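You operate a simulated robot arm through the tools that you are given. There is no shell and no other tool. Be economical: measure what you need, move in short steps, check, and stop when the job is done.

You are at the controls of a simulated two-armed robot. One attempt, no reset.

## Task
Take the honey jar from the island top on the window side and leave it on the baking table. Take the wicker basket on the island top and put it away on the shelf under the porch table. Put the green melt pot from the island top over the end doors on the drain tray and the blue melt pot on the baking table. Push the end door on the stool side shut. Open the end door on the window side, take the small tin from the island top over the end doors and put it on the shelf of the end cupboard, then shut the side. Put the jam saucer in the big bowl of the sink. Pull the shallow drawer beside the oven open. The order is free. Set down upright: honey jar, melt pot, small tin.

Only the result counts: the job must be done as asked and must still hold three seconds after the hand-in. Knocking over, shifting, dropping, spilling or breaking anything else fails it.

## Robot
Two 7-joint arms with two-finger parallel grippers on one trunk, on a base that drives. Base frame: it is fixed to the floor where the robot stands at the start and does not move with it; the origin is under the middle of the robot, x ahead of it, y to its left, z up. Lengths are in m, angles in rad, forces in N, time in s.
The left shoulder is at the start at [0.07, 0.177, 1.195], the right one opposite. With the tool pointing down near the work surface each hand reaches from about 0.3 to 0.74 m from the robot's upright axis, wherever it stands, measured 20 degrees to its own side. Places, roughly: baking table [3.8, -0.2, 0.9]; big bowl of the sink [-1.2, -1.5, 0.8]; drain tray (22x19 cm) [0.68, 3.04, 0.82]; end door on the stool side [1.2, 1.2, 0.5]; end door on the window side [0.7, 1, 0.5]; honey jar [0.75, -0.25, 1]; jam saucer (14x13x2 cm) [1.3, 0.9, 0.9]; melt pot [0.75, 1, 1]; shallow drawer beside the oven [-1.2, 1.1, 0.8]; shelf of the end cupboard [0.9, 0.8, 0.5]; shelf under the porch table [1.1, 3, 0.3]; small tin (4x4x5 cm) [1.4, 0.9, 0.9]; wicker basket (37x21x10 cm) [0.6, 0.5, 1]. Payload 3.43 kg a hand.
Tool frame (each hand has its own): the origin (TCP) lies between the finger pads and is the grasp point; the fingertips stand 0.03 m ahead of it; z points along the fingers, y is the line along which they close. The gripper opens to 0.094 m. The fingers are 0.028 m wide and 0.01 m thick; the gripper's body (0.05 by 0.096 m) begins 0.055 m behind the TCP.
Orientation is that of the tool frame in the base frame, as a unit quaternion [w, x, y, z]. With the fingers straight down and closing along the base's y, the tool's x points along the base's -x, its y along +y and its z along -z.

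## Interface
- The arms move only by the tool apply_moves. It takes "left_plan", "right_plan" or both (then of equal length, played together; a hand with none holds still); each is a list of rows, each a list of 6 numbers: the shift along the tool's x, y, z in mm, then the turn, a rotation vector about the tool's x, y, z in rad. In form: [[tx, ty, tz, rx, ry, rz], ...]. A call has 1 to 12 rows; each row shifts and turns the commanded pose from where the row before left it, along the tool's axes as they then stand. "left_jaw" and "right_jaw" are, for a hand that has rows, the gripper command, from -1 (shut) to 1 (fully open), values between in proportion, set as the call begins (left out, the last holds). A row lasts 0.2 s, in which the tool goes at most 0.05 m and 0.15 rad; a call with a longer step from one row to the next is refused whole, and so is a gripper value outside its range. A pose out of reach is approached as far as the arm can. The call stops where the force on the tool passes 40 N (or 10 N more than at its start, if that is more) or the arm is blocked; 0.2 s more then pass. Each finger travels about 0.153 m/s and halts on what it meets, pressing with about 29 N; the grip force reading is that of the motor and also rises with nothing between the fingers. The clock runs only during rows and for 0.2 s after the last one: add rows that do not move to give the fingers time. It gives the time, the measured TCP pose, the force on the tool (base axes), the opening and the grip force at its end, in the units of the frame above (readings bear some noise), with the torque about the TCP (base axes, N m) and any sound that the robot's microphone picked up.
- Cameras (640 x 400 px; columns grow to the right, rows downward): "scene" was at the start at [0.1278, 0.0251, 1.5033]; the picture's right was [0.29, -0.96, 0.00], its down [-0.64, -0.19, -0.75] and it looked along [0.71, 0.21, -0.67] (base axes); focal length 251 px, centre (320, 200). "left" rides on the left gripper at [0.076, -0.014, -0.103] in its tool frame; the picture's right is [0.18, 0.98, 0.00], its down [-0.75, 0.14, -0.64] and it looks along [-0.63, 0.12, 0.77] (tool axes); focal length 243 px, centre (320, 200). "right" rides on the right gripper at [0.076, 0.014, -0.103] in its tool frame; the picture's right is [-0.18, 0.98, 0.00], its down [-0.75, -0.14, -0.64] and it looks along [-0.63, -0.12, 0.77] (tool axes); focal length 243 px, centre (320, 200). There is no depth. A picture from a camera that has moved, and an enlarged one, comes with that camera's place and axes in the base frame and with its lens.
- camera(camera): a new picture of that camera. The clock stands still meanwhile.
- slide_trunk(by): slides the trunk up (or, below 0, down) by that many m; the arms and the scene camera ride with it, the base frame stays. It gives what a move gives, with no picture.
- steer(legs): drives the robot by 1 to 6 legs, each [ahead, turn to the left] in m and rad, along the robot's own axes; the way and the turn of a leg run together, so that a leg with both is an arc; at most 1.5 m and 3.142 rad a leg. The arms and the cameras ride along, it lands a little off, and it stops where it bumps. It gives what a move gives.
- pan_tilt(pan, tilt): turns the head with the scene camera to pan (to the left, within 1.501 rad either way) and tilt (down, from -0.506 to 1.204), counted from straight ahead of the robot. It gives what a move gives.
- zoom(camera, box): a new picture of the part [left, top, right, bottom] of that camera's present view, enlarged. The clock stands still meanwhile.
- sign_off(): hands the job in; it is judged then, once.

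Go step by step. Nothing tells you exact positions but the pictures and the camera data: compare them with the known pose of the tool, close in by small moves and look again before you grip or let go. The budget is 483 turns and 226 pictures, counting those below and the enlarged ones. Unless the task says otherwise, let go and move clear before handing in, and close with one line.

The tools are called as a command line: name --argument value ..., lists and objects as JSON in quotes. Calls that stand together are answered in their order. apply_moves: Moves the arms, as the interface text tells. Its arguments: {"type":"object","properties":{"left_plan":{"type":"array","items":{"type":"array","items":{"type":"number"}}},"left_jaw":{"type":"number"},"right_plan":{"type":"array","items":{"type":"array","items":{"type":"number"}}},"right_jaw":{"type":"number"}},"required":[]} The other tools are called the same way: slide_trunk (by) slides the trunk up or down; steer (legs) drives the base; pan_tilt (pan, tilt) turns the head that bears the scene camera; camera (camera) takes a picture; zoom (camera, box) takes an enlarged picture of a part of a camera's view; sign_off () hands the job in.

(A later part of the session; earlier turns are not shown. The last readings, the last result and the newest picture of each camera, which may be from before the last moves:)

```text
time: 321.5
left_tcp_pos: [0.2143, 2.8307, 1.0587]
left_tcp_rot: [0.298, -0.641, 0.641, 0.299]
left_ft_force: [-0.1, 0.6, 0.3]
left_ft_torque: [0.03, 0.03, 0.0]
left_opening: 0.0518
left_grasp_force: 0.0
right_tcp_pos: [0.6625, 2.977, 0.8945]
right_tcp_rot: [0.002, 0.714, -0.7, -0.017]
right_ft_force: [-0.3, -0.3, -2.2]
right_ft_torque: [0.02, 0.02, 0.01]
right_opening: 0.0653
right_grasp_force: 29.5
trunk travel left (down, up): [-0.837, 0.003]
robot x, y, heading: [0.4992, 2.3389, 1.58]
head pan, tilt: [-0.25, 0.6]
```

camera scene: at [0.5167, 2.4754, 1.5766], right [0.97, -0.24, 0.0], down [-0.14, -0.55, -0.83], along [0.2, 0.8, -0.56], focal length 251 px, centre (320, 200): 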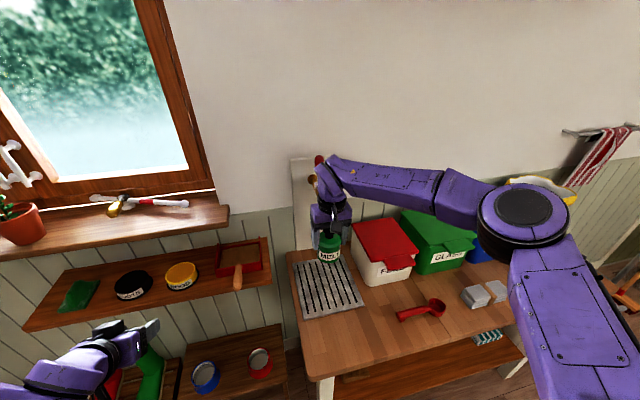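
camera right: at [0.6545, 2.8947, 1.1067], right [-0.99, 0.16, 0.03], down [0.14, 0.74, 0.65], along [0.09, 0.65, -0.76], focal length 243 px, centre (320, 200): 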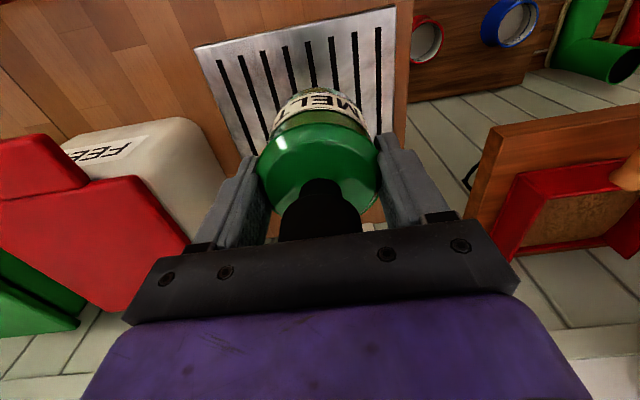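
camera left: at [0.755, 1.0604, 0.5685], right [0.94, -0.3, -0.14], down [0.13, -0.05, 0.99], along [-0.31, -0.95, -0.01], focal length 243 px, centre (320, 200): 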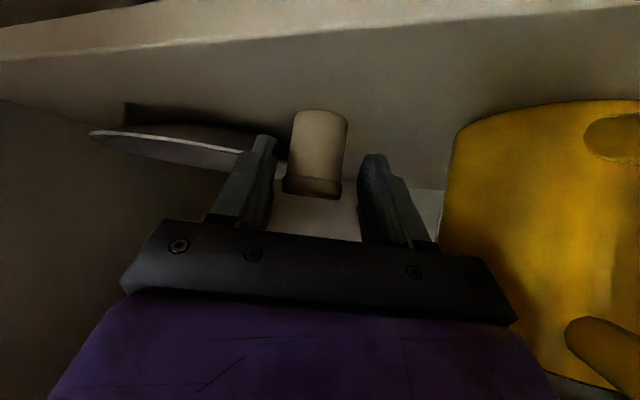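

apply_moves --right_plan '[[0, 0, 4, 0, 0, 0], [0, 0, 4, 0, 0, 0], [0, 0, 4, 0, 0, 0], [0, 0, 4, 0, 0, 0], [0, 0, 4, 0, 0, 0], [0, 0, 4, 0, 0, 0]]'

zoom --camera "scene" --box '[250, 190, 430, 330]'

```text
time: 322.8
left_tcp_pos: [0.213, 2.8275, 1.06]
left_tcp_rot: [-0.299, 0.641, -0.64, -0.3]
left_ft_force: [0.0, 1.1, -0.9]
left_ft_torque: [-0.04, -0.01, 0.01]
left_opening: 0.0518
left_grasp_force: 0.1
right_tcp_pos: [0.6615, 2.9775, 0.8839]
right_tcp_rot: [-0.002, 0.712, -0.702, -0.023]
right_ft_force: [-1.1, -8.8, 25.5]
right_ft_torque: [-1.04, -0.73, -0.27]
right_opening: 0.0654
right_grasp_force: 28.8
trunk travel left (down, up): [-0.837, 0.003]
robot x, y, heading: [0.4992, 2.3397, 1.578]
head pan, tilt: [-0.25, 0.6]
stopped in row 6 (right hand): the force on the tool passed its limit (the readings are from after the stop); the commanded pose is now the measured one
```

```text
2.86 times, centred on (340, 260) of scene
camera zoom: at [0.5158, 2.472, 1.577], right [0.97, -0.24, 0.0], down [-0.14, -0.55, -0.83], along [0.2, 0.8, -0.56], focal length 717 px, centre (263, 29)
```

zoom: 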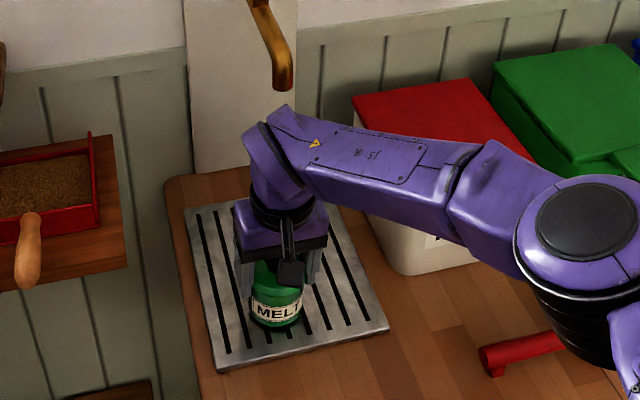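

The pot rests on the tray. Release and rise.

apply_moves --right_plan '[[0, 0, -2, 0, 0, 0], [0, 0, 0, 0, 0, 0], [0, 0, 0, 0, 0, 0]]' --right_jaw 0.85

apply_moves --right_plan '[[0, 0, -20, 0, 0, 0], [0, 0, -35, 0, 0, 0], [0, 0, -40, 0, 0, 0], [0, 0, -40, 0, 0, 0], [20, 0, -35, 0, 0, 0], [40, 0, -20, 0, 0, 0], [40, 0, 0, 0, 0, 0]]'

zoom --camera "scene" --box '[250, 190, 430, 330]'

```text
time: 323.6
left_tcp_pos: [0.214, 2.8288, 1.059]
left_tcp_rot: [-0.298, 0.642, -0.64, -0.299]
left_ft_force: [-0.4, -0.5, -0.5]
left_ft_torque: [0.0, -0.03, -0.02]
left_opening: 0.0516
left_grasp_force: 0.0
right_tcp_pos: [0.661, 2.9782, 0.8834]
right_tcp_rot: [-0.003, 0.713, -0.7, -0.021]
right_ft_force: [-2.0, 1.0, 18.3]
right_ft_torque: [-0.3, -0.34, 0.0]
right_opening: 0.0872
right_grasp_force: 0.0
trunk travel left (down, up): [-0.837, 0.003]
robot x, y, heading: [0.497, 2.3405, 1.58]
head pan, tilt: [-0.25, 0.6]
```

```text
time: 325.2
left_tcp_pos: [0.2138, 2.8298, 1.0589]
left_tcp_rot: [0.298, -0.641, 0.641, 0.3]
left_ft_force: [-0.4, 0.0, -0.4]
left_ft_torque: [0.03, -0.01, -0.03]
left_opening: 0.052
left_grasp_force: 0.0
right_tcp_pos: [0.6711, 2.8725, 1.0702]
right_tcp_rot: [-0.001, 0.714, -0.7, -0.021]
right_ft_force: [0.2, 0.1, 0.9]
right_ft_torque: [0.02, 0.01, -0.01]
right_opening: 0.0871
right_grasp_force: 0.0
trunk travel left (down, up): [-0.837, 0.003]
robot x, y, heading: [0.5001, 2.3404, 1.578]
head pan, tilt: [-0.25, 0.6]
```

```text
2.86 times, centred on (340, 260) of scene
camera zoom: at [0.5177, 2.4747, 1.5766], right [0.97, -0.24, 0.0], down [-0.14, -0.55, -0.83], along [0.2, 0.8, -0.56], focal length 717 px, centre (263, 29)
```

zoom: 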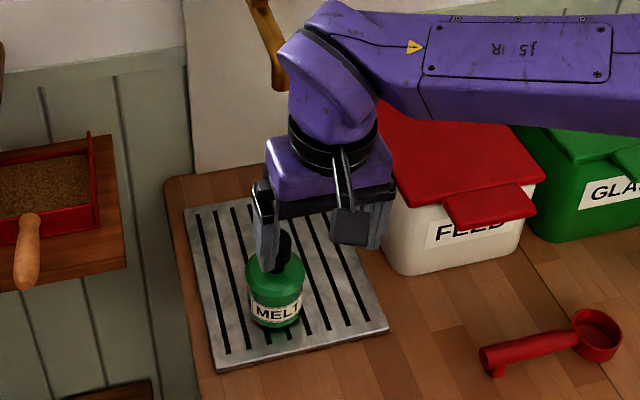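

The green pot stands on the tray. Now back off and drive round to the window side for the basket.

steer --legs '[[-0.42, 0], [0, 1.56], [0.75, 0], [0, 1.571], [1.3, 0]]'

steer --legs '[[0, 1.571]]'

pan_tilt --pan 0.0 --tilt 0.7

camera --camera "scene"

```text
time: 345.3
left_tcp_pos: [0.1135, 0.0972, 1.0597]
left_tcp_rot: [0.304, 0.63, 0.652, -0.292]
left_ft_force: [-1.0, 0.1, -0.3]
left_ft_torque: [0.02, -0.01, 0.01]
left_opening: 0.0516
left_grasp_force: 0.2
right_tcp_pos: [-0.3409, 0.0384, 1.0697]
right_tcp_rot: [0.02, 0.688, 0.725, -0.001]
right_ft_force: [0.3, -0.2, -1.3]
right_ft_torque: [0.02, -0.01, 0.02]
right_opening: 0.0871
right_grasp_force: 0.1
trunk travel left (down, up): [-0.837, 0.003]
robot x, y, heading: [-0.1873, 0.5801, -1.531]
head pan, tilt: [-0.25, 0.6]
```

```text
time: 349.4
left_tcp_pos: [0.2997, 0.8662, 1.0592]
left_tcp_rot: [0.422, -0.005, 0.907, 0.003]
left_ft_force: [-0.6, 0.6, 0.4]
left_ft_torque: [0.04, 0.01, 0.02]
left_opening: 0.0515
left_grasp_force: 0.1
right_tcp_pos: [0.3472, 0.4109, 1.0692]
right_tcp_rot: [0.015, -0.013, 1.0, 0.015]
right_ft_force: [0.0, 0.1, 0.3]
right_ft_torque: [-0.02, 0.01, -0.02]
right_opening: 0.087
right_grasp_force: 0.1
trunk travel left (down, up): [-0.837, 0.003]
robot x, y, heading: [-0.1873, 0.5772, 0.02]
head pan, tilt: [-0.25, 0.6]
```

```text
time: 350.2
left_tcp_pos: [0.2995, 0.8673, 1.058]
left_tcp_rot: [0.422, -0.004, 0.907, 0.003]
left_ft_force: [0.3, -0.3, 0.0]
left_ft_torque: [-0.02, 0.02, -0.02]
left_opening: 0.0517
left_grasp_force: 0.1
right_tcp_pos: [0.3474, 0.4113, 1.0693]
right_tcp_rot: [0.015, -0.012, 1.0, 0.013]
right_ft_force: [0.6, 0.2, 0.0]
right_ft_torque: [-0.02, 0.0, 0.0]
right_opening: 0.0871
right_grasp_force: 0.0
trunk travel left (down, up): [-0.837, 0.003]
robot x, y, heading: [-0.191, 0.579, 0.015]
head pan, tilt: [0.0, 0.7]
```

```text
87 pictures are left
camera scene: at [-0.0567, 0.5811, 1.5679], right [0.01, -1.0, 0.0], down [-0.64, -0.01, -0.77], along [0.76, 0.01, -0.64], focal length 251 px, centre (320, 200)
```

scene: 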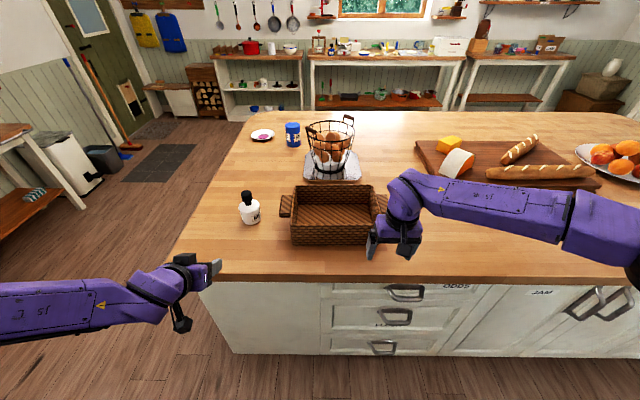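

zoom --camera "scene" --box '[220, 150, 420, 270]'

```text
3.20 times, centred on (320, 210) of scene
camera zoom: at [-0.0567, 0.5811, 1.5679], right [0.01, -1.0, 0.0], down [-0.64, -0.01, -0.77], along [0.76, 0.01, -0.64], focal length 803 px, centre (320, 168)
```

zoom: 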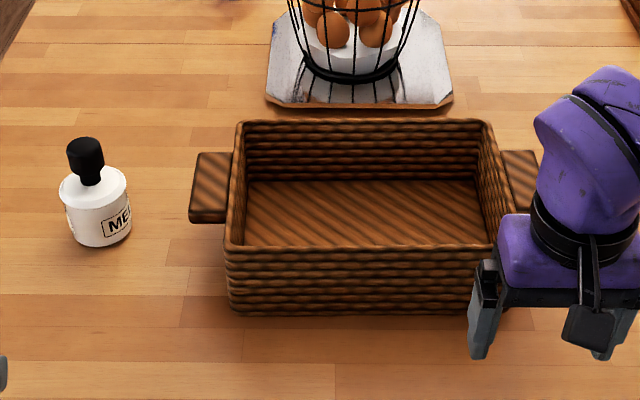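

The basket's front wall runs along x≈0.478, y 0.42–0.68, rim about z 1.02, with tabs at the ends. I'll grip the front wall with both hands from above, closing along x. First the left tool goes back to vertical.

apply_moves --left_plan '[[0, 0, -25, 0, 0.145, 0], [0, 0, -25, 0, 0.145, 0], [0, 0, -25, 0, 0.145, 0], [0, 0, -25, 0, 0.145, 0], [0, 0, -20, 0, 0.145, 0], [0, 0, -20, 0, 0.145, 0]]' --right_plan '[[0, 0, -25, 0, 0, 0], [0, 0, -25, 0, 0, 0], [0, 0, -25, 0, 0, 0], [0, 0, -20, 0, 0, 0], [0, 0, -10, 0, 0, 0], [0, 0, 0, 0, 0, 0]]' --left_jaw 0.2 --right_jaw 0.2

apply_moves --left_plan '[[0, 0, 0, 0, 0, 0.1428], [0, 0, 0, 0, 0, 0.1428], [0, 0, 0, 0, 0, 0.1428], [0, 0, 0, 0, 0, 0.1428], [0, 0, 0, 0, 0, 0.1428], [0, 0, 0, 0, 0, 0.1428], [0, 0, 0, 0, 0, 0.1428], [0, 0, 0, 0, 0, 0.1428], [0, 0, 0, 0, 0, 0.1428], [0, 0, 0, 0, 0, 0.1428], [0, 0, 0, 0, 0, 0.1428]]' --right_plan '[[0, 0, 0, 0, 0, -0.1428], [0, 0, 0, 0, 0, -0.1428], [0, 0, 0, 0, 0, -0.1428], [0, 0, 0, 0, 0, -0.1428], [0, 0, 0, 0, 0, -0.1428], [0, 0, 0, 0, 0, -0.1428], [0, 0, 0, 0, 0, -0.1428], [0, 0, 0, 0, 0, -0.1428], [0, 0, 0, 0, 0, -0.1428], [0, 0, 0, 0, 0, -0.1428], [0, 0, 0, 0, 0, -0.1428]]'

camera --camera "scene"

```text
time: 351.6
left_tcp_pos: [0.2325, 0.8652, 1.1754]
left_tcp_rot: [0.0, -0.004, 1.0, 0.001]
left_ft_force: [0.7, 1.0, -0.8]
left_ft_torque: [-0.01, 0.03, -0.01]
left_opening: 0.0564
left_grasp_force: 0.1
right_tcp_pos: [0.3441, 0.4061, 1.173]
right_tcp_rot: [0.015, -0.013, 1.0, 0.014]
right_ft_force: [0.7, 0.1, -0.1]
right_ft_torque: [0.0, -0.02, -0.01]
right_opening: 0.0565
right_grasp_force: 0.0
trunk travel left (down, up): [-0.837, 0.003]
robot x, y, heading: [-0.1878, 0.577, 0.015]
head pan, tilt: [0.0, 0.7]
```

```text
time: 354.0
left_tcp_pos: [0.2328, 0.8653, 1.1754]
left_tcp_rot: [0.0, 0.704, 0.71, 0.001]
left_ft_force: [0.3, 0.0, -0.1]
left_ft_torque: [-0.03, 0.02, 0.0]
left_opening: 0.0564
left_grasp_force: 0.0
right_tcp_pos: [0.3443, 0.4086, 1.1726]
right_tcp_rot: [0.016, -0.085, 0.996, 0.013]
right_ft_force: [-0.4, -0.3, -0.1]
right_ft_torque: [0.0, -0.02, 0.01]
right_opening: 0.0562
right_grasp_force: 0.1
right hand out of reach, approached as far as the arm can: row 2, 3, 4, 5, 6, 7, 8, 9, 10, 11
trunk travel left (down, up): [-0.837, 0.003]
robot x, y, heading: [-0.1897, 0.5752, 0.016]
head pan, tilt: [0.0, 0.7]
```

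```text
85 pictures are left
camera scene: at [-0.0566, 0.5808, 1.5678], right [0.01, -1.0, 0.0], down [-0.64, -0.01, -0.76], along [0.76, 0.01, -0.64], focal length 251 px, centre (320, 200)
```

scene: 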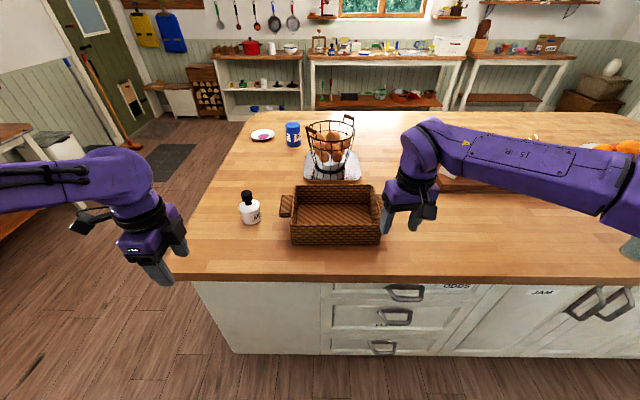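

The left turned well; the right has a joint limit that way, so I turn it the other way.

apply_moves --right_plan '[[0, 0, 0, 0, 0, 0.145], [0, 0, 0, 0, 0, 0.145], [0, 0, 0, 0, 0, 0.145], [0, 0, 0, 0, 0, 0.145], [0, 0, 0, 0, 0, 0.145], [0, 0, 0, 0, 0, 0.145], [0, 0, 0, 0, 0, 0.145], [0, 0, 0, 0, 0, 0.145], [0, 0, 0, 0, 0, 0.145], [0, 0, 0, 0, 0, 0.145], [0, 0, 0, 0, 0, 0.145], [0, 0, 0, 0, 0, 0.145]]'

camera --camera "scene"

```text
time: 356.6
left_tcp_pos: [0.2313, 0.8657, 1.1756]
left_tcp_rot: [0.0, 0.703, 0.711, 0.0]
left_ft_force: [0.3, 0.2, -0.3]
left_ft_torque: [-0.03, 0.01, -0.03]
left_opening: 0.0564
left_grasp_force: 0.1
right_tcp_pos: [0.3444, 0.4088, 1.173]
right_tcp_rot: [0.001, 0.708, 0.706, 0.021]
right_ft_force: [-0.3, -0.9, 0.2]
right_ft_torque: [-0.01, 0.02, -0.03]
right_opening: 0.0564
right_grasp_force: 0.0
trunk travel left (down, up): [-0.837, 0.003]
robot x, y, heading: [-0.1897, 0.5778, 0.013]
head pan, tilt: [0.0, 0.7]
```

```text
84 pictures are left
camera scene: at [-0.0566, 0.5809, 1.5678], right [0.01, -1.0, 0.0], down [-0.64, -0.01, -0.76], along [0.76, 0.01, -0.64], focal length 251 px, centre (320, 200)
```

scene: 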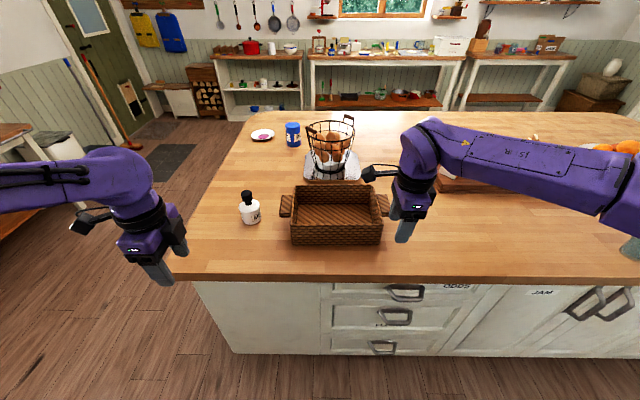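

Both tools now close along x. I drive forward a little and move the hands above the front wall.

steer --legs '[[0.15, 0]]'

apply_moves --left_plan '[[-40, 5, 0, 0, 0, 0], [-40, 10, 0, 0, 0, 0], [-40, 20, 0, 0, 0, 0], [-40, 20, 0, 0, 0, 0], [-40, 20, 0, 0, 0, 0], [-20, 20, 0, 0, 0, 0]]' --right_plan '[[10, -5, 0, 0, 0, 0], [10, -5, 0, 0, 0, 0], [10, -5, 0, 0, 0, 0], [10, 0, 0, 0, 0, 0], [5, 0, 0, 0, 0, 0], [0, 0, 0, 0, 0, 0]]'

camera --camera "scene"

camera --camera "left"

camera --camera "right"

```text
time: 358.0
left_tcp_pos: [0.3792, 0.8673, 1.1766]
left_tcp_rot: [0.002, 0.705, 0.71, 0.002]
left_ft_force: [1.3, -0.5, -1.1]
left_ft_torque: [0.03, -0.03, -0.03]
left_opening: 0.0563
left_grasp_force: 0.2
right_tcp_pos: [0.4901, 0.4086, 1.1745]
right_tcp_rot: [0.001, 0.708, 0.706, 0.021]
right_ft_force: [0.2, -0.2, 0.6]
right_ft_torque: [0.0, 0.0, 0.03]
right_opening: 0.0563
right_grasp_force: 0.0
trunk travel left (down, up): [-0.837, 0.003]
robot x, y, heading: [-0.0397, 0.5816, 0.014]
head pan, tilt: [0.0, 0.7]
```

```text
time: 359.4
left_tcp_pos: [0.4807, 0.645, 1.1731]
left_tcp_rot: [-0.002, 0.704, 0.71, 0.001]
left_ft_force: [-1.1, 0.1, 0.3]
left_ft_torque: [-0.06, -0.02, 0.0]
left_opening: 0.0563
left_grasp_force: 0.1
right_tcp_pos: [0.479, 0.4548, 1.1737]
right_tcp_rot: [0.001, 0.708, 0.706, 0.02]
right_ft_force: [0.3, -0.2, -0.7]
right_ft_torque: [-0.03, 0.01, 0.02]
right_opening: 0.0564
right_grasp_force: 0.0
trunk travel left (down, up): [-0.837, 0.003]
robot x, y, heading: [-0.0399, 0.5813, 0.016]
head pan, tilt: [0.0, 0.7]
```

```text
83 pictures are left
camera scene: at [0.0944, 0.5819, 1.5677], right [0.01, -1.0, 0.0], down [-0.65, -0.01, -0.76], along [0.76, 0.01, -0.65], focal length 251 px, centre (320, 200)
```

scene: 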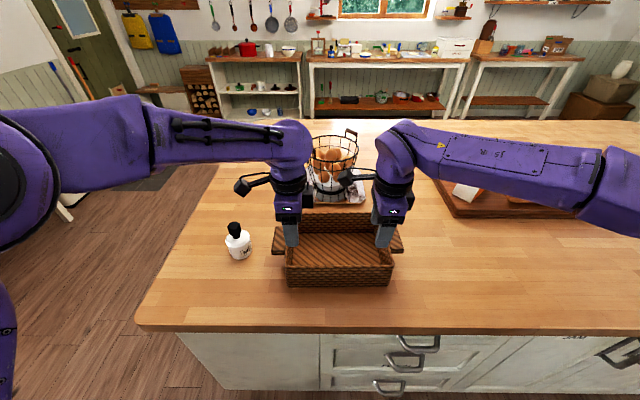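

```text
82 pictures are left
camera left: at [0.4672, 0.7217, 1.2754], right [0.98, 0.19, 0.0], down [0.15, -0.75, 0.64], along [0.12, -0.63, -0.77], focal length 243 px, centre (320, 200)
```

left: 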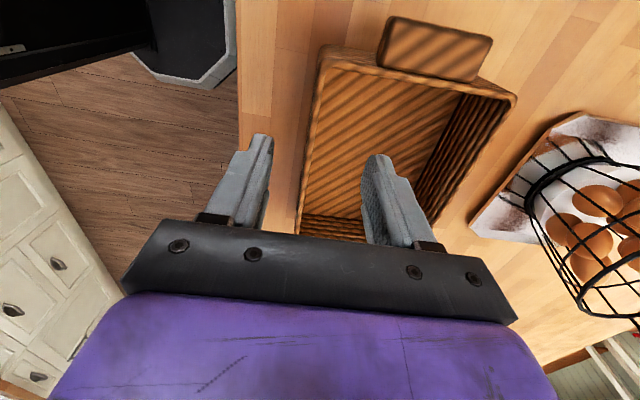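

```text
81 pictures are left
camera right: at [0.4902, 0.5275, 1.2791], right [0.98, -0.19, 0.02], down [-0.16, -0.77, 0.62], along [-0.1, -0.61, -0.79], focal length 243 px, centre (320, 200)
```

right: 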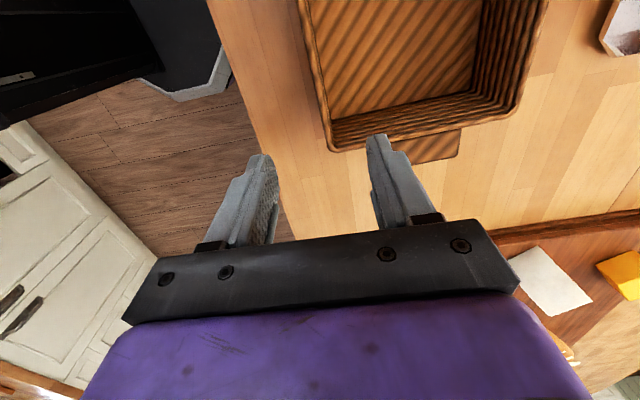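

Wall centre at x≈0.484. I lower both hands astride the wall.

apply_moves --left_plan '[[0, 4, 35, 0, 0, 0], [0, 0, 35, 0, 0, 0], [0, 0, 30, 0, 0, 0], [0, 0, 0, 0, 0, 0]]' --right_plan '[[0, 5, 35, 0, 0, 0], [0, 0, 35, 0, 0, 0], [0, 0, 30, 0, 0, 0], [0, 0, 0, 0, 0, 0]]'

zoom --camera "scene" --box '[240, 170, 440, 310]'

camera --camera "left"

camera --camera "right"

```text
time: 360.4
left_tcp_pos: [0.4839, 0.6466, 1.0732]
left_tcp_rot: [0.0, 0.705, 0.71, 0.0]
left_ft_force: [-0.2, -0.3, 0.3]
left_ft_torque: [0.02, 0.0, -0.01]
left_opening: 0.0567
left_grasp_force: 0.1
right_tcp_pos: [0.4868, 0.4562, 1.0762]
right_tcp_rot: [0.001, 0.708, 0.706, 0.021]
right_ft_force: [0.3, -0.3, 0.0]
right_ft_torque: [0.01, 0.0, 0.0]
right_opening: 0.0563
right_grasp_force: 0.1
trunk travel left (down, up): [-0.837, 0.003]
robot x, y, heading: [-0.0413, 0.5799, 0.009]
head pan, tilt: [0.0, 0.7]
```

```text
2.86 times, centred on (340, 240) of scene
camera zoom: at [0.0924, 0.5825, 1.5679], right [0.01, -1.0, 0.0], down [-0.64, -0.01, -0.77], along [0.76, 0.01, -0.64], focal length 717 px, centre (263, 86)
```

zoom: 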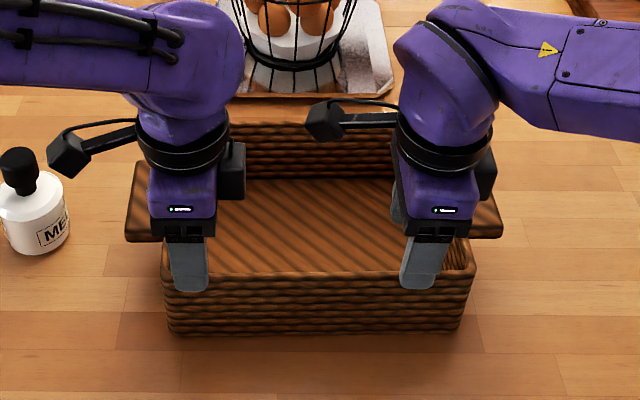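

```text
79 pictures are left
camera left: at [0.4697, 0.7229, 1.1764], right [0.98, 0.19, 0.0], down [0.15, -0.75, 0.64], along [0.12, -0.63, -0.77], focal length 243 px, centre (320, 200)
```

left: 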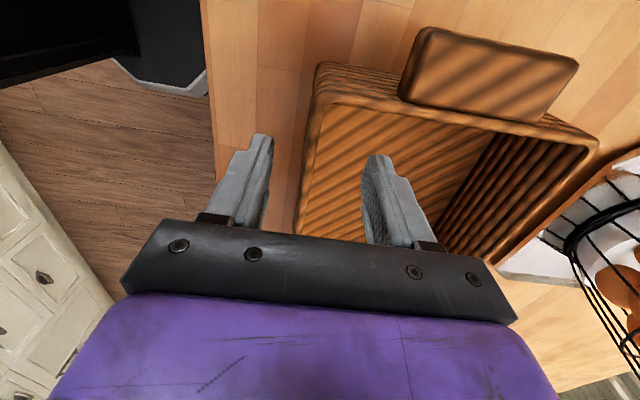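

```text
78 pictures are left
camera right: at [0.498, 0.5293, 1.1812], right [0.98, -0.19, 0.02], down [-0.16, -0.77, 0.62], along [-0.1, -0.61, -0.79], focal length 243 px, centre (320, 200)
```

right: 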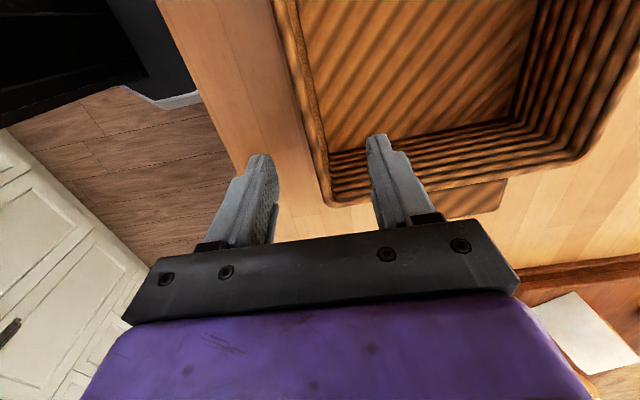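

apply_moves --left_plan '[[0, -1, 25, 0, 0, 0], [0, 0, 20, 0, 0, 0], [0, 0, 18, 0, 0, 0], [0, 0, 0, 0, 0, 0]]' --right_plan '[[0, -3, 25, 0, 0, 0], [0, 0, 20, 0, 0, 0], [0, 0, 20, 0, 0, 0], [0, 0, 0, 0, 0, 0]]'

zoom --camera "scene" --box '[240, 170, 440, 310]'

```text
time: 361.4
left_tcp_pos: [0.4863, 0.6468, 1.0132]
left_tcp_rot: [0.0, 0.704, 0.71, 0.001]
left_ft_force: [-0.5, 0.4, 0.1]
left_ft_torque: [0.0, -0.03, -0.01]
left_opening: 0.0563
left_grasp_force: 0.0
right_tcp_pos: [0.4867, 0.4597, 1.0109]
right_tcp_rot: [0.001, 0.708, 0.706, 0.02]
right_ft_force: [0.0, -0.2, 0.2]
right_ft_torque: [0.02, -0.01, -0.03]
right_opening: 0.0565
right_grasp_force: 0.1
trunk travel left (down, up): [-0.837, 0.003]
robot x, y, heading: [-0.0386, 0.5738, 0.011]
head pan, tilt: [0.0, 0.7]
```

```text
2.86 times, centred on (340, 240) of scene
camera zoom: at [0.0927, 0.5824, 1.5679], right [0.01, -1.0, 0.0], down [-0.64, -0.01, -0.76], along [0.76, 0.01, -0.64], focal length 717 px, centre (263, 86)
```

zoom: 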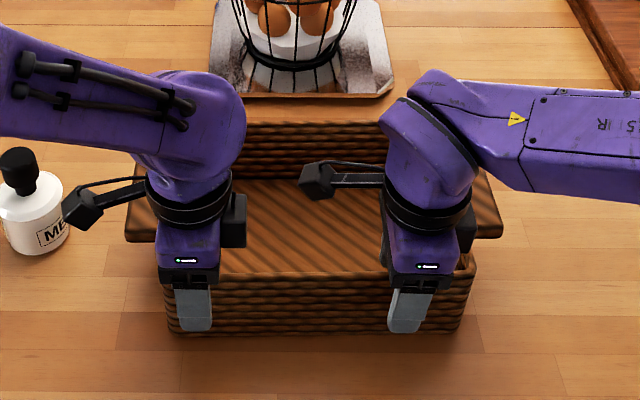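

Both astride. Close both grippers.

apply_moves --left_plan '[[0, 0, 0, 0, 0, 0], [0, 0, 0, 0, 0, 0], [0, 0, 0, 0, 0, 0]]' --right_plan '[[0, 0, 0, 0, 0, 0], [0, 0, 0, 0, 0, 0], [0, 0, 0, 0, 0, 0]]' --left_jaw -1 --right_jaw -1

apply_moves --left_plan '[[0, 0, -15, 0, 0, 0], [0, 0, -15, 0, 0, 0], [0, 0, 0, 0, 0, 0]]' --right_plan '[[0, 0, -15, 0, 0, 0], [0, 0, -15, 0, 0, 0], [0, 0, 0, 0, 0, 0]]'

camera --camera "scene"

```text
time: 362.2
left_tcp_pos: [0.4837, 0.6468, 1.0125]
left_tcp_rot: [0.0, 0.704, 0.71, 0.001]
left_ft_force: [3.7, -0.4, -0.5]
left_ft_torque: [0.28, 0.01, 0.04]
left_opening: 0.0124
left_grasp_force: 29.5
right_tcp_pos: [0.4849, 0.4597, 1.01]
right_tcp_rot: [0.0, 0.707, 0.707, 0.02]
right_ft_force: [-4.3, 0.4, 2.4]
right_ft_torque: [-0.12, 0.29, 0.52]
right_opening: 0.0123
right_grasp_force: 29.1
trunk travel left (down, up): [-0.837, 0.003]
robot x, y, heading: [-0.0424, 0.5772, 0.008]
head pan, tilt: [0.0, 0.7]
```

```text
time: 363.0
left_tcp_pos: [0.4838, 0.6462, 1.0429]
left_tcp_rot: [0.0, 0.704, 0.71, 0.0]
left_ft_force: [3.4, -22.9, -4.5]
left_ft_torque: [0.2, 0.03, 0.12]
left_opening: 0.0125
left_grasp_force: 28.2
right_tcp_pos: [0.484, 0.4598, 1.039]
right_tcp_rot: [0.0, 0.707, 0.707, 0.02]
right_ft_force: [-4.1, 21.9, 0.2]
right_ft_torque: [0.12, 0.35, 0.49]
right_opening: 0.0128
right_grasp_force: 29.0
trunk travel left (down, up): [-0.837, 0.003]
robot x, y, heading: [-0.0376, 0.5769, 0.011]
head pan, tilt: [0.0, 0.7]
```

```text
76 pictures are left
camera scene: at [0.0945, 0.5823, 1.5676], right [0.01, -1.0, 0.0], down [-0.65, -0.01, -0.76], along [0.76, 0.01, -0.65], focal length 251 px, centre (320, 200)
```

scene: 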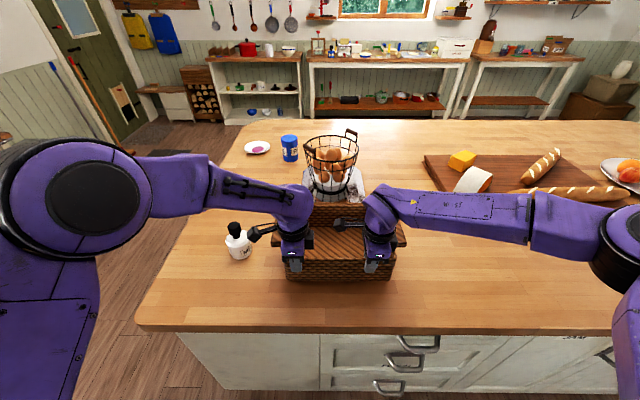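

The basket lifts cleanly with both hands. I relax the slight sideways strain and lift more.

apply_moves --left_plan '[[-1.5, 0, -20, 0, 0, 0], [0, 0, -20, 0, 0, 0], [0, 0, -20, 0, 0, 0], [0, 0, -20, 0, 0, 0]]' --right_plan '[[1.5, 0.6, -20, 0, 0, 0], [0.6, 0.6, -20, 0, 0, 0], [0.6, 0.6, -20, 0, 0, 0], [0.6, 0.6, -20, 0, 0, 0]]'

camera --camera "scene"

```text
time: 364.0
left_tcp_pos: [0.4824, 0.6469, 1.1225]
left_tcp_rot: [0.0, 0.704, 0.71, 0.001]
left_ft_force: [0.0, -15.1, 0.9]
left_ft_torque: [-0.44, 0.04, -0.24]
left_opening: 0.0123
left_grasp_force: 29.5
right_tcp_pos: [0.4832, 0.4579, 1.1195]
right_tcp_rot: [0.0, 0.707, 0.707, 0.02]
right_ft_force: [0.2, 15.5, -3.7]
right_ft_torque: [-0.02, 0.34, 0.25]
right_opening: 0.0125
right_grasp_force: 28.7
trunk travel left (down, up): [-0.837, 0.003]
robot x, y, heading: [-0.0368, 0.5783, 0.013]
head pan, tilt: [0.0, 0.7]
```

```text
75 pictures are left
camera scene: at [0.0919, 0.5828, 1.5679], right [0.01, -1.0, 0.0], down [-0.64, -0.01, -0.77], along [0.77, 0.01, -0.64], focal length 251 px, centre (320, 200)
```

scene: 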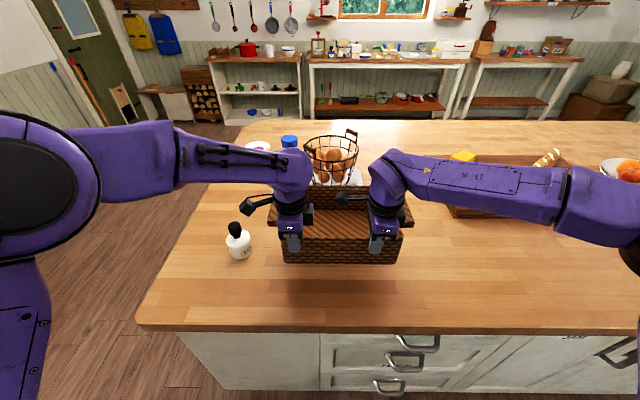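

Held well. I carry it: back off, turn, and drive toward the porch table.

steer --legs '[[-0.25, 0], [0, 1.56], [1.3, 0]]'

steer --legs '[[0, -1.571], [1.33, 0], [0, 1.571]]'

pan_tilt --pan 0.0 --tilt 0.7

camera --camera "scene"

```text
time: 375.7
left_tcp_pos: [-0.3287, 2.4216, 1.1222]
left_tcp_rot: [-0.001, 0.004, 1.0, 0.0]
left_ft_force: [-3.1, 0.1, -1.9]
left_ft_torque: [-0.06, 0.02, -0.25]
left_opening: 0.0122
left_grasp_force: 28.8
right_tcp_pos: [-0.141, 2.4174, 1.1191]
right_tcp_rot: [-0.014, 0.01, 1.0, 0.015]
right_ft_force: [3.7, -0.5, -0.9]
right_ft_torque: [-0.31, 0.04, 0.26]
right_opening: 0.0127
right_grasp_force: 29.0
trunk travel left (down, up): [-0.837, 0.003]
robot x, y, heading: [-0.2729, 1.8945, 1.561]
head pan, tilt: [0.0, 0.7]
```

```text
time: 390.0
left_tcp_pos: [1.0034, 2.4175, 1.1216]
left_tcp_rot: [0.0, 0.013, 1.0, 0.0]
left_ft_force: [0.5, 0.2, -1.8]
left_ft_torque: [-0.06, 0.05, -0.23]
left_opening: 0.0121
left_grasp_force: 28.9
right_tcp_pos: [1.191, 2.4108, 1.1196]
right_tcp_rot: [-0.014, 0.018, 1.0, 0.015]
right_ft_force: [0.2, -0.5, -2.7]
right_ft_torque: [-0.34, -0.1, 0.24]
right_opening: 0.0126
right_grasp_force: 29.2
trunk travel left (down, up): [-0.837, 0.003]
robot x, y, heading: [1.047, 1.891, 1.55]
head pan, tilt: [0.0, 0.7]
```

```text
time: 390.6
left_tcp_pos: [1.0022, 2.4172, 1.1227]
left_tcp_rot: [-0.001, 0.015, 1.0, 0.0]
left_ft_force: [-0.3, 0.1, -2.1]
left_ft_torque: [-0.07, -0.19, -0.22]
left_opening: 0.0122
left_grasp_force: 29.6
right_tcp_pos: [1.1921, 2.4128, 1.1185]
right_tcp_rot: [-0.014, 0.018, 1.0, 0.014]
right_ft_force: [-0.3, 0.8, -1.0]
right_ft_torque: [-0.27, 0.22, 0.24]
right_opening: 0.0126
right_grasp_force: 28.9
trunk travel left (down, up): [-0.837, 0.003]
robot x, y, heading: [1.0501, 1.893, 1.544]
head pan, tilt: [0.0, 0.7]
```

```text
74 pictures are left
camera scene: at [1.0517, 2.0297, 1.5678], right [1.0, -0.02, 0.0], down [-0.01, -0.64, -0.76], along [0.02, 0.76, -0.64], focal length 251 px, centre (320, 200)
```

scene: 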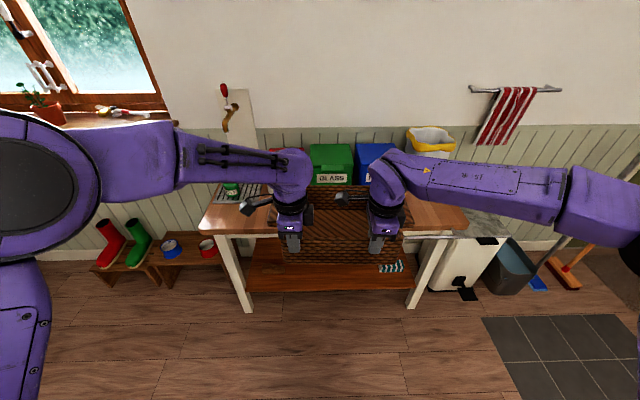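

The shelf front edge is near y 2.77, legs at x 0.615 and 1.645, and a striped box lies at x≈1.49. The basket centre x≈1.10 is free. I lower the trunk here, in front of the table.

slide_trunk --by -0.66

pan_tilt --pan 0.0 --tilt 0.45

camera --camera "scene"

```text
refused: -0.66 is not a number from -0.4 to 0.4
```

```text
time: 391.3
left_tcp_pos: [1.0028, 2.4165, 1.1213]
left_tcp_rot: [-0.001, 0.013, 1.0, 0.0]
left_ft_force: [0.3, -0.4, -1.4]
left_ft_torque: [-0.05, 0.27, -0.2]
left_opening: 0.0126
left_grasp_force: 28.6
right_tcp_pos: [1.1909, 2.4111, 1.1195]
right_tcp_rot: [-0.014, 0.019, 1.0, 0.015]
right_ft_force: [-0.9, 0.2, -2.4]
right_ft_torque: [-0.38, -0.2, 0.23]
right_opening: 0.0126
right_grasp_force: 28.7
trunk travel left (down, up): [-0.837, 0.003]
robot x, y, heading: [1.0516, 1.893, 1.544]
head pan, tilt: [0.0, 0.45]
```

```text
73 pictures are left
camera scene: at [1.0517, 2.0367, 1.5899], right [1.0, -0.02, 0.0], down [-0.01, -0.44, -0.9], along [0.02, 0.9, -0.44], focal length 251 px, centre (320, 200)
```

scene: 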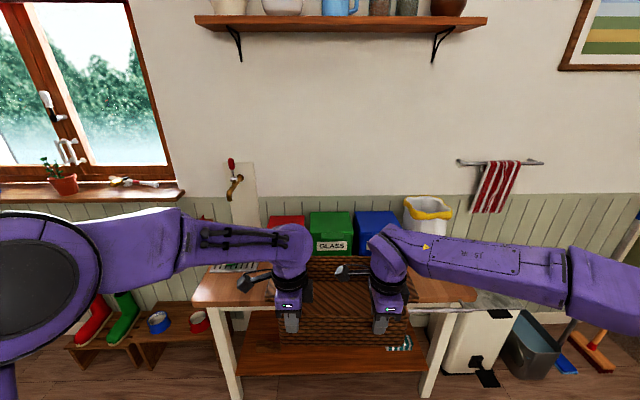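

slide_trunk --by -0.4

slide_trunk --by -0.25

camera --camera "scene"

```text
time: 395.2
left_tcp_pos: [1.0021, 2.4156, 0.7226]
left_tcp_rot: [-0.001, 0.014, 1.0, 0.0]
left_ft_force: [-0.9, -0.2, -1.2]
left_ft_torque: [-0.09, 0.05, -0.19]
left_opening: 0.0121
left_grasp_force: 29.4
right_tcp_pos: [1.189, 2.4106, 0.7197]
right_tcp_rot: [-0.014, 0.019, 1.0, 0.015]
right_ft_force: [-0.4, -0.2, -2.6]
right_ft_torque: [-0.32, -0.03, 0.25]
right_opening: 0.0125
right_grasp_force: 29.1
trunk travel left (down, up): [-0.437, 0.403]
robot x, y, heading: [1.0547, 1.8928, 1.555]
head pan, tilt: [0.0, 0.45]
```

```text
time: 397.8
left_tcp_pos: [1.0034, 2.4164, 0.4706]
left_tcp_rot: [-0.001, 0.013, 1.0, 0.0]
left_ft_force: [0.3, 0.0, -1.4]
left_ft_torque: [-0.08, 0.0, -0.19]
left_opening: 0.0123
left_grasp_force: 29.5
right_tcp_pos: [1.1896, 2.4116, 0.4694]
right_tcp_rot: [-0.013, 0.018, 1.0, 0.016]
right_ft_force: [-0.1, -0.5, -2.5]
right_ft_torque: [-0.31, 0.02, 0.25]
right_opening: 0.0125
right_grasp_force: 29.0
trunk travel left (down, up): [-0.187, 0.653]
robot x, y, heading: [1.0498, 1.892, 1.548]
head pan, tilt: [0.0, 0.45]
```

```text
72 pictures are left
camera scene: at [1.0517, 2.0362, 0.94], right [1.0, -0.02, 0.0], down [-0.01, -0.44, -0.9], along [0.02, 0.9, -0.44], focal length 251 px, centre (320, 200)
```

scene: 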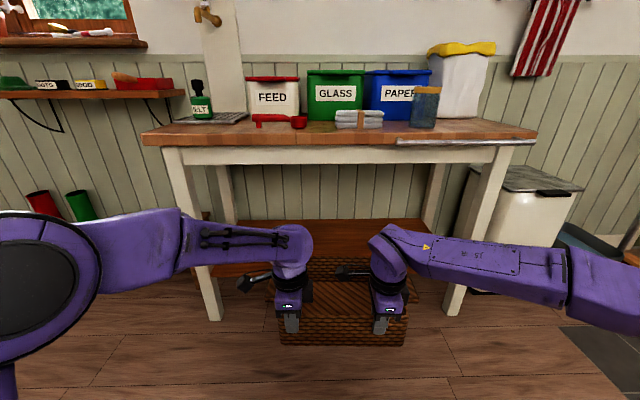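

I lower a bit more and drive the basket in over the shelf.

slide_trunk --by -0.035

steer --legs '[[0.2, 0]]'

camera --camera "scene"

```text
time: 398.5
left_tcp_pos: [1.003, 2.416, 0.436]
left_tcp_rot: [0.0, 0.014, 1.0, 0.0]
left_ft_force: [-1.2, 0.6, -2.2]
left_ft_torque: [-0.07, -0.01, -0.22]
left_opening: 0.012
left_grasp_force: 29.3
right_tcp_pos: [1.1904, 2.4104, 0.4338]
right_tcp_rot: [-0.014, 0.018, 1.0, 0.015]
right_ft_force: [-0.3, -0.4, -2.4]
right_ft_torque: [-0.34, 0.05, 0.24]
right_opening: 0.0125
right_grasp_force: 28.9
trunk travel left (down, up): [-0.152, 0.688]
robot x, y, heading: [1.0512, 1.8924, 1.549]
head pan, tilt: [0.0, 0.45]
```

```text
time: 400.1
left_tcp_pos: [1.0022, 2.6169, 0.4365]
left_tcp_rot: [-0.001, 0.01, 1.0, 0.0]
left_ft_force: [-0.3, 0.1, -1.1]
left_ft_torque: [-0.09, 0.02, -0.23]
left_opening: 0.0123
left_grasp_force: 28.9
right_tcp_pos: [1.1914, 2.6107, 0.4347]
right_tcp_rot: [-0.014, 0.015, 1.0, 0.015]
right_ft_force: [0.2, 0.7, -1.3]
right_ft_torque: [-0.34, 0.04, 0.26]
right_opening: 0.0127
right_grasp_force: 28.6
trunk travel left (down, up): [-0.152, 0.688]
robot x, y, heading: [1.0555, 2.0906, 1.554]
head pan, tilt: [0.0, 0.45]
```

```text
71 pictures are left
camera scene: at [1.0544, 2.2364, 0.9049], right [1.0, -0.01, 0.0], down [-0.01, -0.44, -0.9], along [0.01, 0.9, -0.44], focal length 251 px, centre (320, 200)
```

scene: 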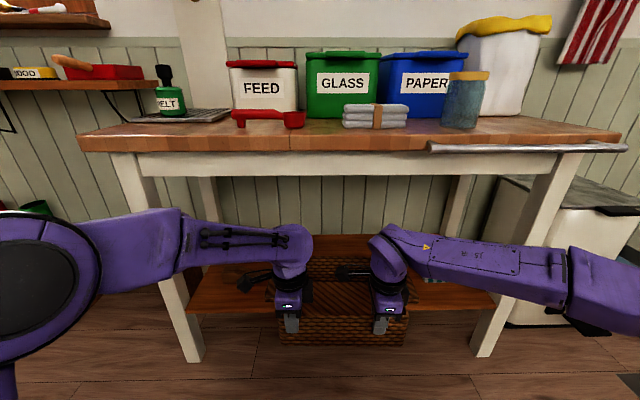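

The elbows could meet the table legs if I drive on, so I extend both arms forward together instead.

apply_moves --left_plan '[[0, 15, 0, 0, 0, 0], [0, 15, 0, 0, 0, 0], [0, 15, 0, 0, 0, 0], [0, 15, 0, 0, 0, 0], [0, 15, 0, 0, 0, 0], [0, 15, 0, 0, 0, 0]]' --right_plan '[[0, 15, 0, 0, 0, 0], [0, 15, 0, 0, 0, 0], [0, 15, 0, 0, 0, 0], [0, 15, 0, 0, 0, 0], [0, 15, 0, 0, 0, 0], [0, 15, 0, 0, 0, 0]]'

camera --camera "scene"

```text
time: 401.5
left_tcp_pos: [1.0047, 2.7069, 0.4362]
left_tcp_rot: [0.0, 0.009, 1.0, 0.0]
left_ft_force: [4.4, -3.5, 6.5]
left_ft_torque: [-0.1, -0.7, -0.51]
left_opening: 0.0122
left_grasp_force: 28.6
right_tcp_pos: [1.1932, 2.7014, 0.4351]
right_tcp_rot: [-0.013, 0.015, 1.0, 0.013]
right_ft_force: [-4.9, 2.8, -11.2]
right_ft_torque: [-0.35, -0.77, -0.04]
right_opening: 0.0128
right_grasp_force: 29.1
trunk travel left (down, up): [-0.152, 0.688]
robot x, y, heading: [1.0565, 2.0933, 1.549]
head pan, tilt: [0.0, 0.45]
```

```text
70 pictures are left
camera scene: at [1.0544, 2.2364, 0.9049], right [1.0, -0.01, 0.0], down [-0.01, -0.44, -0.9], along [0.01, 0.9, -0.44], focal length 251 px, centre (320, 200)
```

scene: 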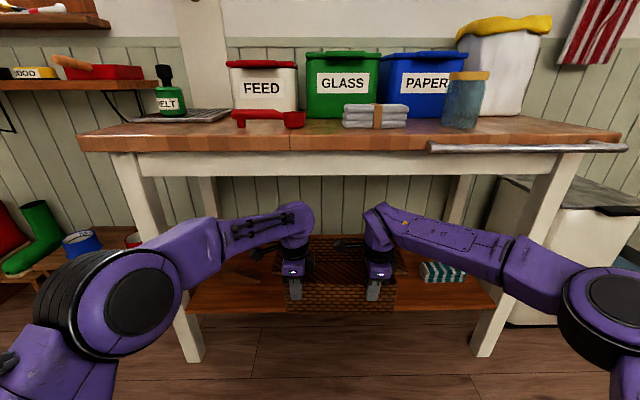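

apply_moves --left_plan '[[0, 15, 0, 0, 0, 0], [0, 15, 0, 0, 0, 0], [0, 15, 0, 0, 0, 0], [0, 15, 0, 0, 0, 0], [0, 15, 0, 0, 0, 0]]' --right_plan '[[0, 15, 0, 0, 0, 0], [0, 15, 0, 0, 0, 0], [0, 15, 0, 0, 0, 0], [0, 15, 0, 0, 0, 0], [0, 15, 0, 0, 0, 0]]'

camera --camera "scene"

```text
time: 402.7
left_tcp_pos: [1.0055, 2.76, 0.435]
left_tcp_rot: [-0.001, 0.01, 1.0, -0.001]
left_ft_force: [10.0, 7.6, -0.7]
left_ft_torque: [-0.18, 0.18, 0.72]
left_opening: 0.0147
left_grasp_force: 29.4
left hand out of reach, approached as far as the arm can: row 4, 5
right_tcp_pos: [1.1952, 2.7776, 0.4373]
right_tcp_rot: [-0.015, 0.013, 1.0, 0.014]
right_ft_force: [-9.1, -8.1, -4.2]
right_ft_torque: [-0.28, -0.36, 0.74]
right_opening: 0.015
right_grasp_force: 29.7
trunk travel left (down, up): [-0.152, 0.688]
robot x, y, heading: [1.054, 2.0932, 1.558]
head pan, tilt: [0.0, 0.45]
```

```text
69 pictures are left
camera scene: at [1.0543, 2.2366, 0.9049], right [1.0, -0.01, 0.0], down [-0.01, -0.44, -0.9], along [0.01, 0.9, -0.44], focal length 251 px, centre (320, 200)
```

scene: 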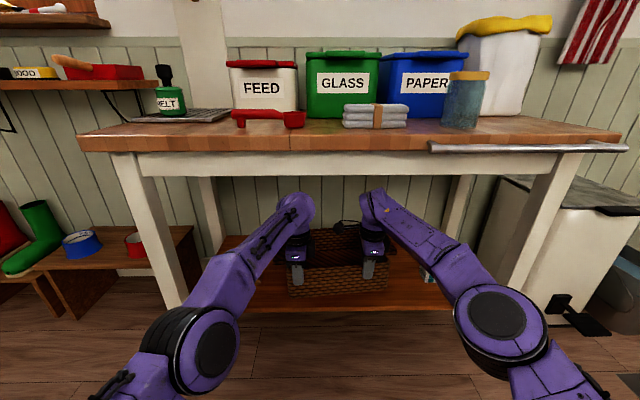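

The left reached its limit and the basket is skewed a little; I even the right hand back and drive a few centimetres instead.

apply_moves --right_plan '[[0, -9, 0, 0, 0, 0], [0, -10, 0, 0, 0, 0], [0, 0, 0, 0, 0, 0]]'

steer --legs '[[0.05, 0]]'

camera --camera "scene"

```text
time: 403.5
left_tcp_pos: [1.0058, 2.7595, 0.4364]
left_tcp_rot: [-0.002, 0.01, 1.0, 0.0]
left_ft_force: [5.1, 4.7, -3.9]
left_ft_torque: [-0.13, 0.28, 0.35]
left_opening: 0.0125
left_grasp_force: 29.5
right_tcp_pos: [1.1956, 2.7581, 0.4379]
right_tcp_rot: [-0.013, 0.016, 1.0, 0.015]
right_ft_force: [-5.1, -5.0, 0.9]
right_ft_torque: [-0.27, 0.36, 0.61]
right_opening: 0.0131
right_grasp_force: 28.9
trunk travel left (down, up): [-0.152, 0.688]
robot x, y, heading: [1.0573, 2.0914, 1.556]
head pan, tilt: [0.0, 0.45]
```

```text
time: 404.5
left_tcp_pos: [1.0058, 2.8094, 0.4348]
left_tcp_rot: [-0.002, 0.009, 1.0, 0.0]
left_ft_force: [2.7, 5.3, -7.1]
left_ft_torque: [-0.15, 0.82, 0.37]
left_opening: 0.0123
left_grasp_force: 28.9
right_tcp_pos: [1.1955, 2.8076, 0.4383]
right_tcp_rot: [-0.013, 0.015, 1.0, 0.015]
right_ft_force: [-1.5, -4.7, 4.4]
right_ft_torque: [-0.29, 0.34, 0.61]
right_opening: 0.0127
right_grasp_force: 29.0
trunk travel left (down, up): [-0.152, 0.688]
robot x, y, heading: [1.0575, 2.1397, 1.56]
head pan, tilt: [0.0, 0.45]
```

```text
68 pictures are left
camera scene: at [1.055, 2.2865, 0.9048], right [1.0, -0.01, 0.0], down [-0.01, -0.44, -0.9], along [0.01, 0.9, -0.44], focal length 251 px, centre (320, 200)
```

scene: 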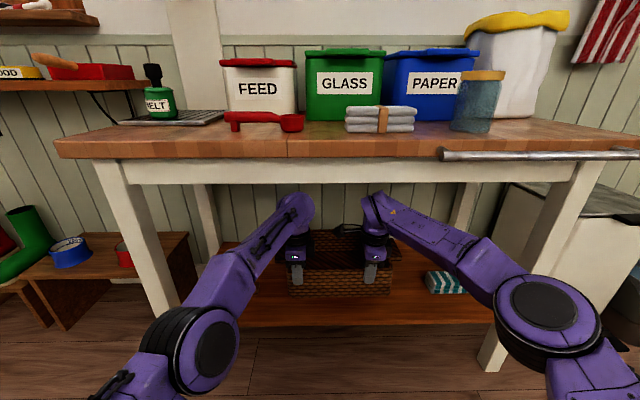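

Basket is fully over the shelf. I lower it with the trunk in steps.

slide_trunk --by -0.035

slide_trunk --by -0.01

camera --camera "scene"

```text
time: 405.2
left_tcp_pos: [1.0058, 2.8094, 0.4013]
left_tcp_rot: [-0.002, 0.008, 1.0, 0.0]
left_ft_force: [-0.1, 5.3, -3.7]
left_ft_torque: [-0.11, 0.3, 0.48]
left_opening: 0.0124
left_grasp_force: 28.8
right_tcp_pos: [1.1949, 2.8076, 0.4036]
right_tcp_rot: [-0.013, 0.013, 1.0, 0.014]
right_ft_force: [0.1, -7.0, -0.2]
right_ft_torque: [-0.26, 0.09, 0.66]
right_opening: 0.0127
right_grasp_force: 28.9
trunk travel left (down, up): [-0.117, 0.723]
robot x, y, heading: [1.0567, 2.147, 1.556]
head pan, tilt: [0.0, 0.45]
```

```text
time: 405.8
left_tcp_pos: [1.005, 2.8091, 0.39]
left_tcp_rot: [-0.002, 0.01, 1.0, 0.001]
left_ft_force: [0.1, 5.1, -2.1]
left_ft_torque: [-0.15, 0.28, 0.4]
left_opening: 0.0124
left_grasp_force: 28.8
right_tcp_pos: [1.1952, 2.8088, 0.394]
right_tcp_rot: [-0.014, 0.016, 1.0, 0.015]
right_ft_force: [0.7, -6.9, -0.9]
right_ft_torque: [-0.31, 0.03, 0.69]
right_opening: 0.013
right_grasp_force: 29.0
trunk travel left (down, up): [-0.107, 0.733]
robot x, y, heading: [1.0535, 2.1424, 1.557]
head pan, tilt: [0.0, 0.45]
```

```text
67 pictures are left
camera scene: at [1.0549, 2.2861, 0.8599], right [1.0, -0.01, 0.0], down [-0.01, -0.44, -0.9], along [0.01, 0.9, -0.44], focal length 251 px, centre (320, 200)
```

scene: 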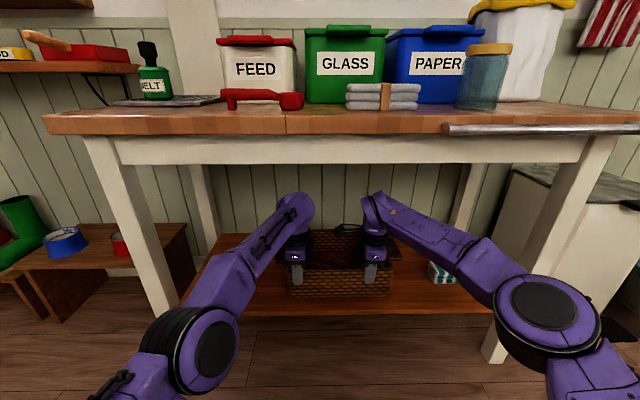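

slide_trunk --by -0.01

slide_trunk --by -0.008

slide_trunk --by -0.008

```text
time: 406.4
left_tcp_pos: [1.0071, 2.8096, 0.381]
left_tcp_rot: [-0.001, 0.01, 1.0, 0.001]
left_ft_force: [-1.0, 4.9, -3.3]
left_ft_torque: [-0.12, 0.2, 0.36]
left_opening: 0.0121
left_grasp_force: 28.7
right_tcp_pos: [1.1957, 2.8078, 0.3836]
right_tcp_rot: [-0.014, 0.016, 1.0, 0.015]
right_ft_force: [0.3, -5.2, -1.1]
right_ft_torque: [-0.28, 0.05, 0.65]
right_opening: 0.0128
right_grasp_force: 29.4
trunk travel left (down, up): [-0.097, 0.743]
robot x, y, heading: [1.056, 2.1427, 1.556]
head pan, tilt: [0.0, 0.45]
```

```text
time: 407.0
left_tcp_pos: [1.006, 2.8098, 0.3726]
left_tcp_rot: [-0.001, 0.01, 1.0, 0.0]
left_ft_force: [-0.3, 5.9, -2.7]
left_ft_torque: [-0.1, 0.12, 0.42]
left_opening: 0.0123
left_grasp_force: 29.3
right_tcp_pos: [1.1952, 2.8079, 0.3753]
right_tcp_rot: [-0.014, 0.015, 1.0, 0.015]
right_ft_force: [0.7, -5.5, -0.9]
right_ft_torque: [-0.26, 0.05, 0.63]
right_opening: 0.0131
right_grasp_force: 28.8
trunk travel left (down, up): [-0.089, 0.751]
robot x, y, heading: [1.0545, 2.1437, 1.555]
head pan, tilt: [0.0, 0.45]
```

```text
time: 407.6
left_tcp_pos: [1.0061, 2.8094, 0.3647]
left_tcp_rot: [-0.002, 0.009, 1.0, 0.0]
left_ft_force: [-0.4, 5.1, -1.5]
left_ft_torque: [-0.14, 0.08, 0.37]
left_opening: 0.0125
left_grasp_force: 28.9
right_tcp_pos: [1.1959, 2.8075, 0.3672]
right_tcp_rot: [-0.014, 0.016, 1.0, 0.016]
right_ft_force: [0.1, -5.6, -2.5]
right_ft_torque: [-0.26, 0.06, 0.64]
right_opening: 0.0131
right_grasp_force: 28.7
trunk travel left (down, up): [-0.081, 0.759]
robot x, y, heading: [1.0513, 2.1469, 1.552]
head pan, tilt: [0.0, 0.45]
```

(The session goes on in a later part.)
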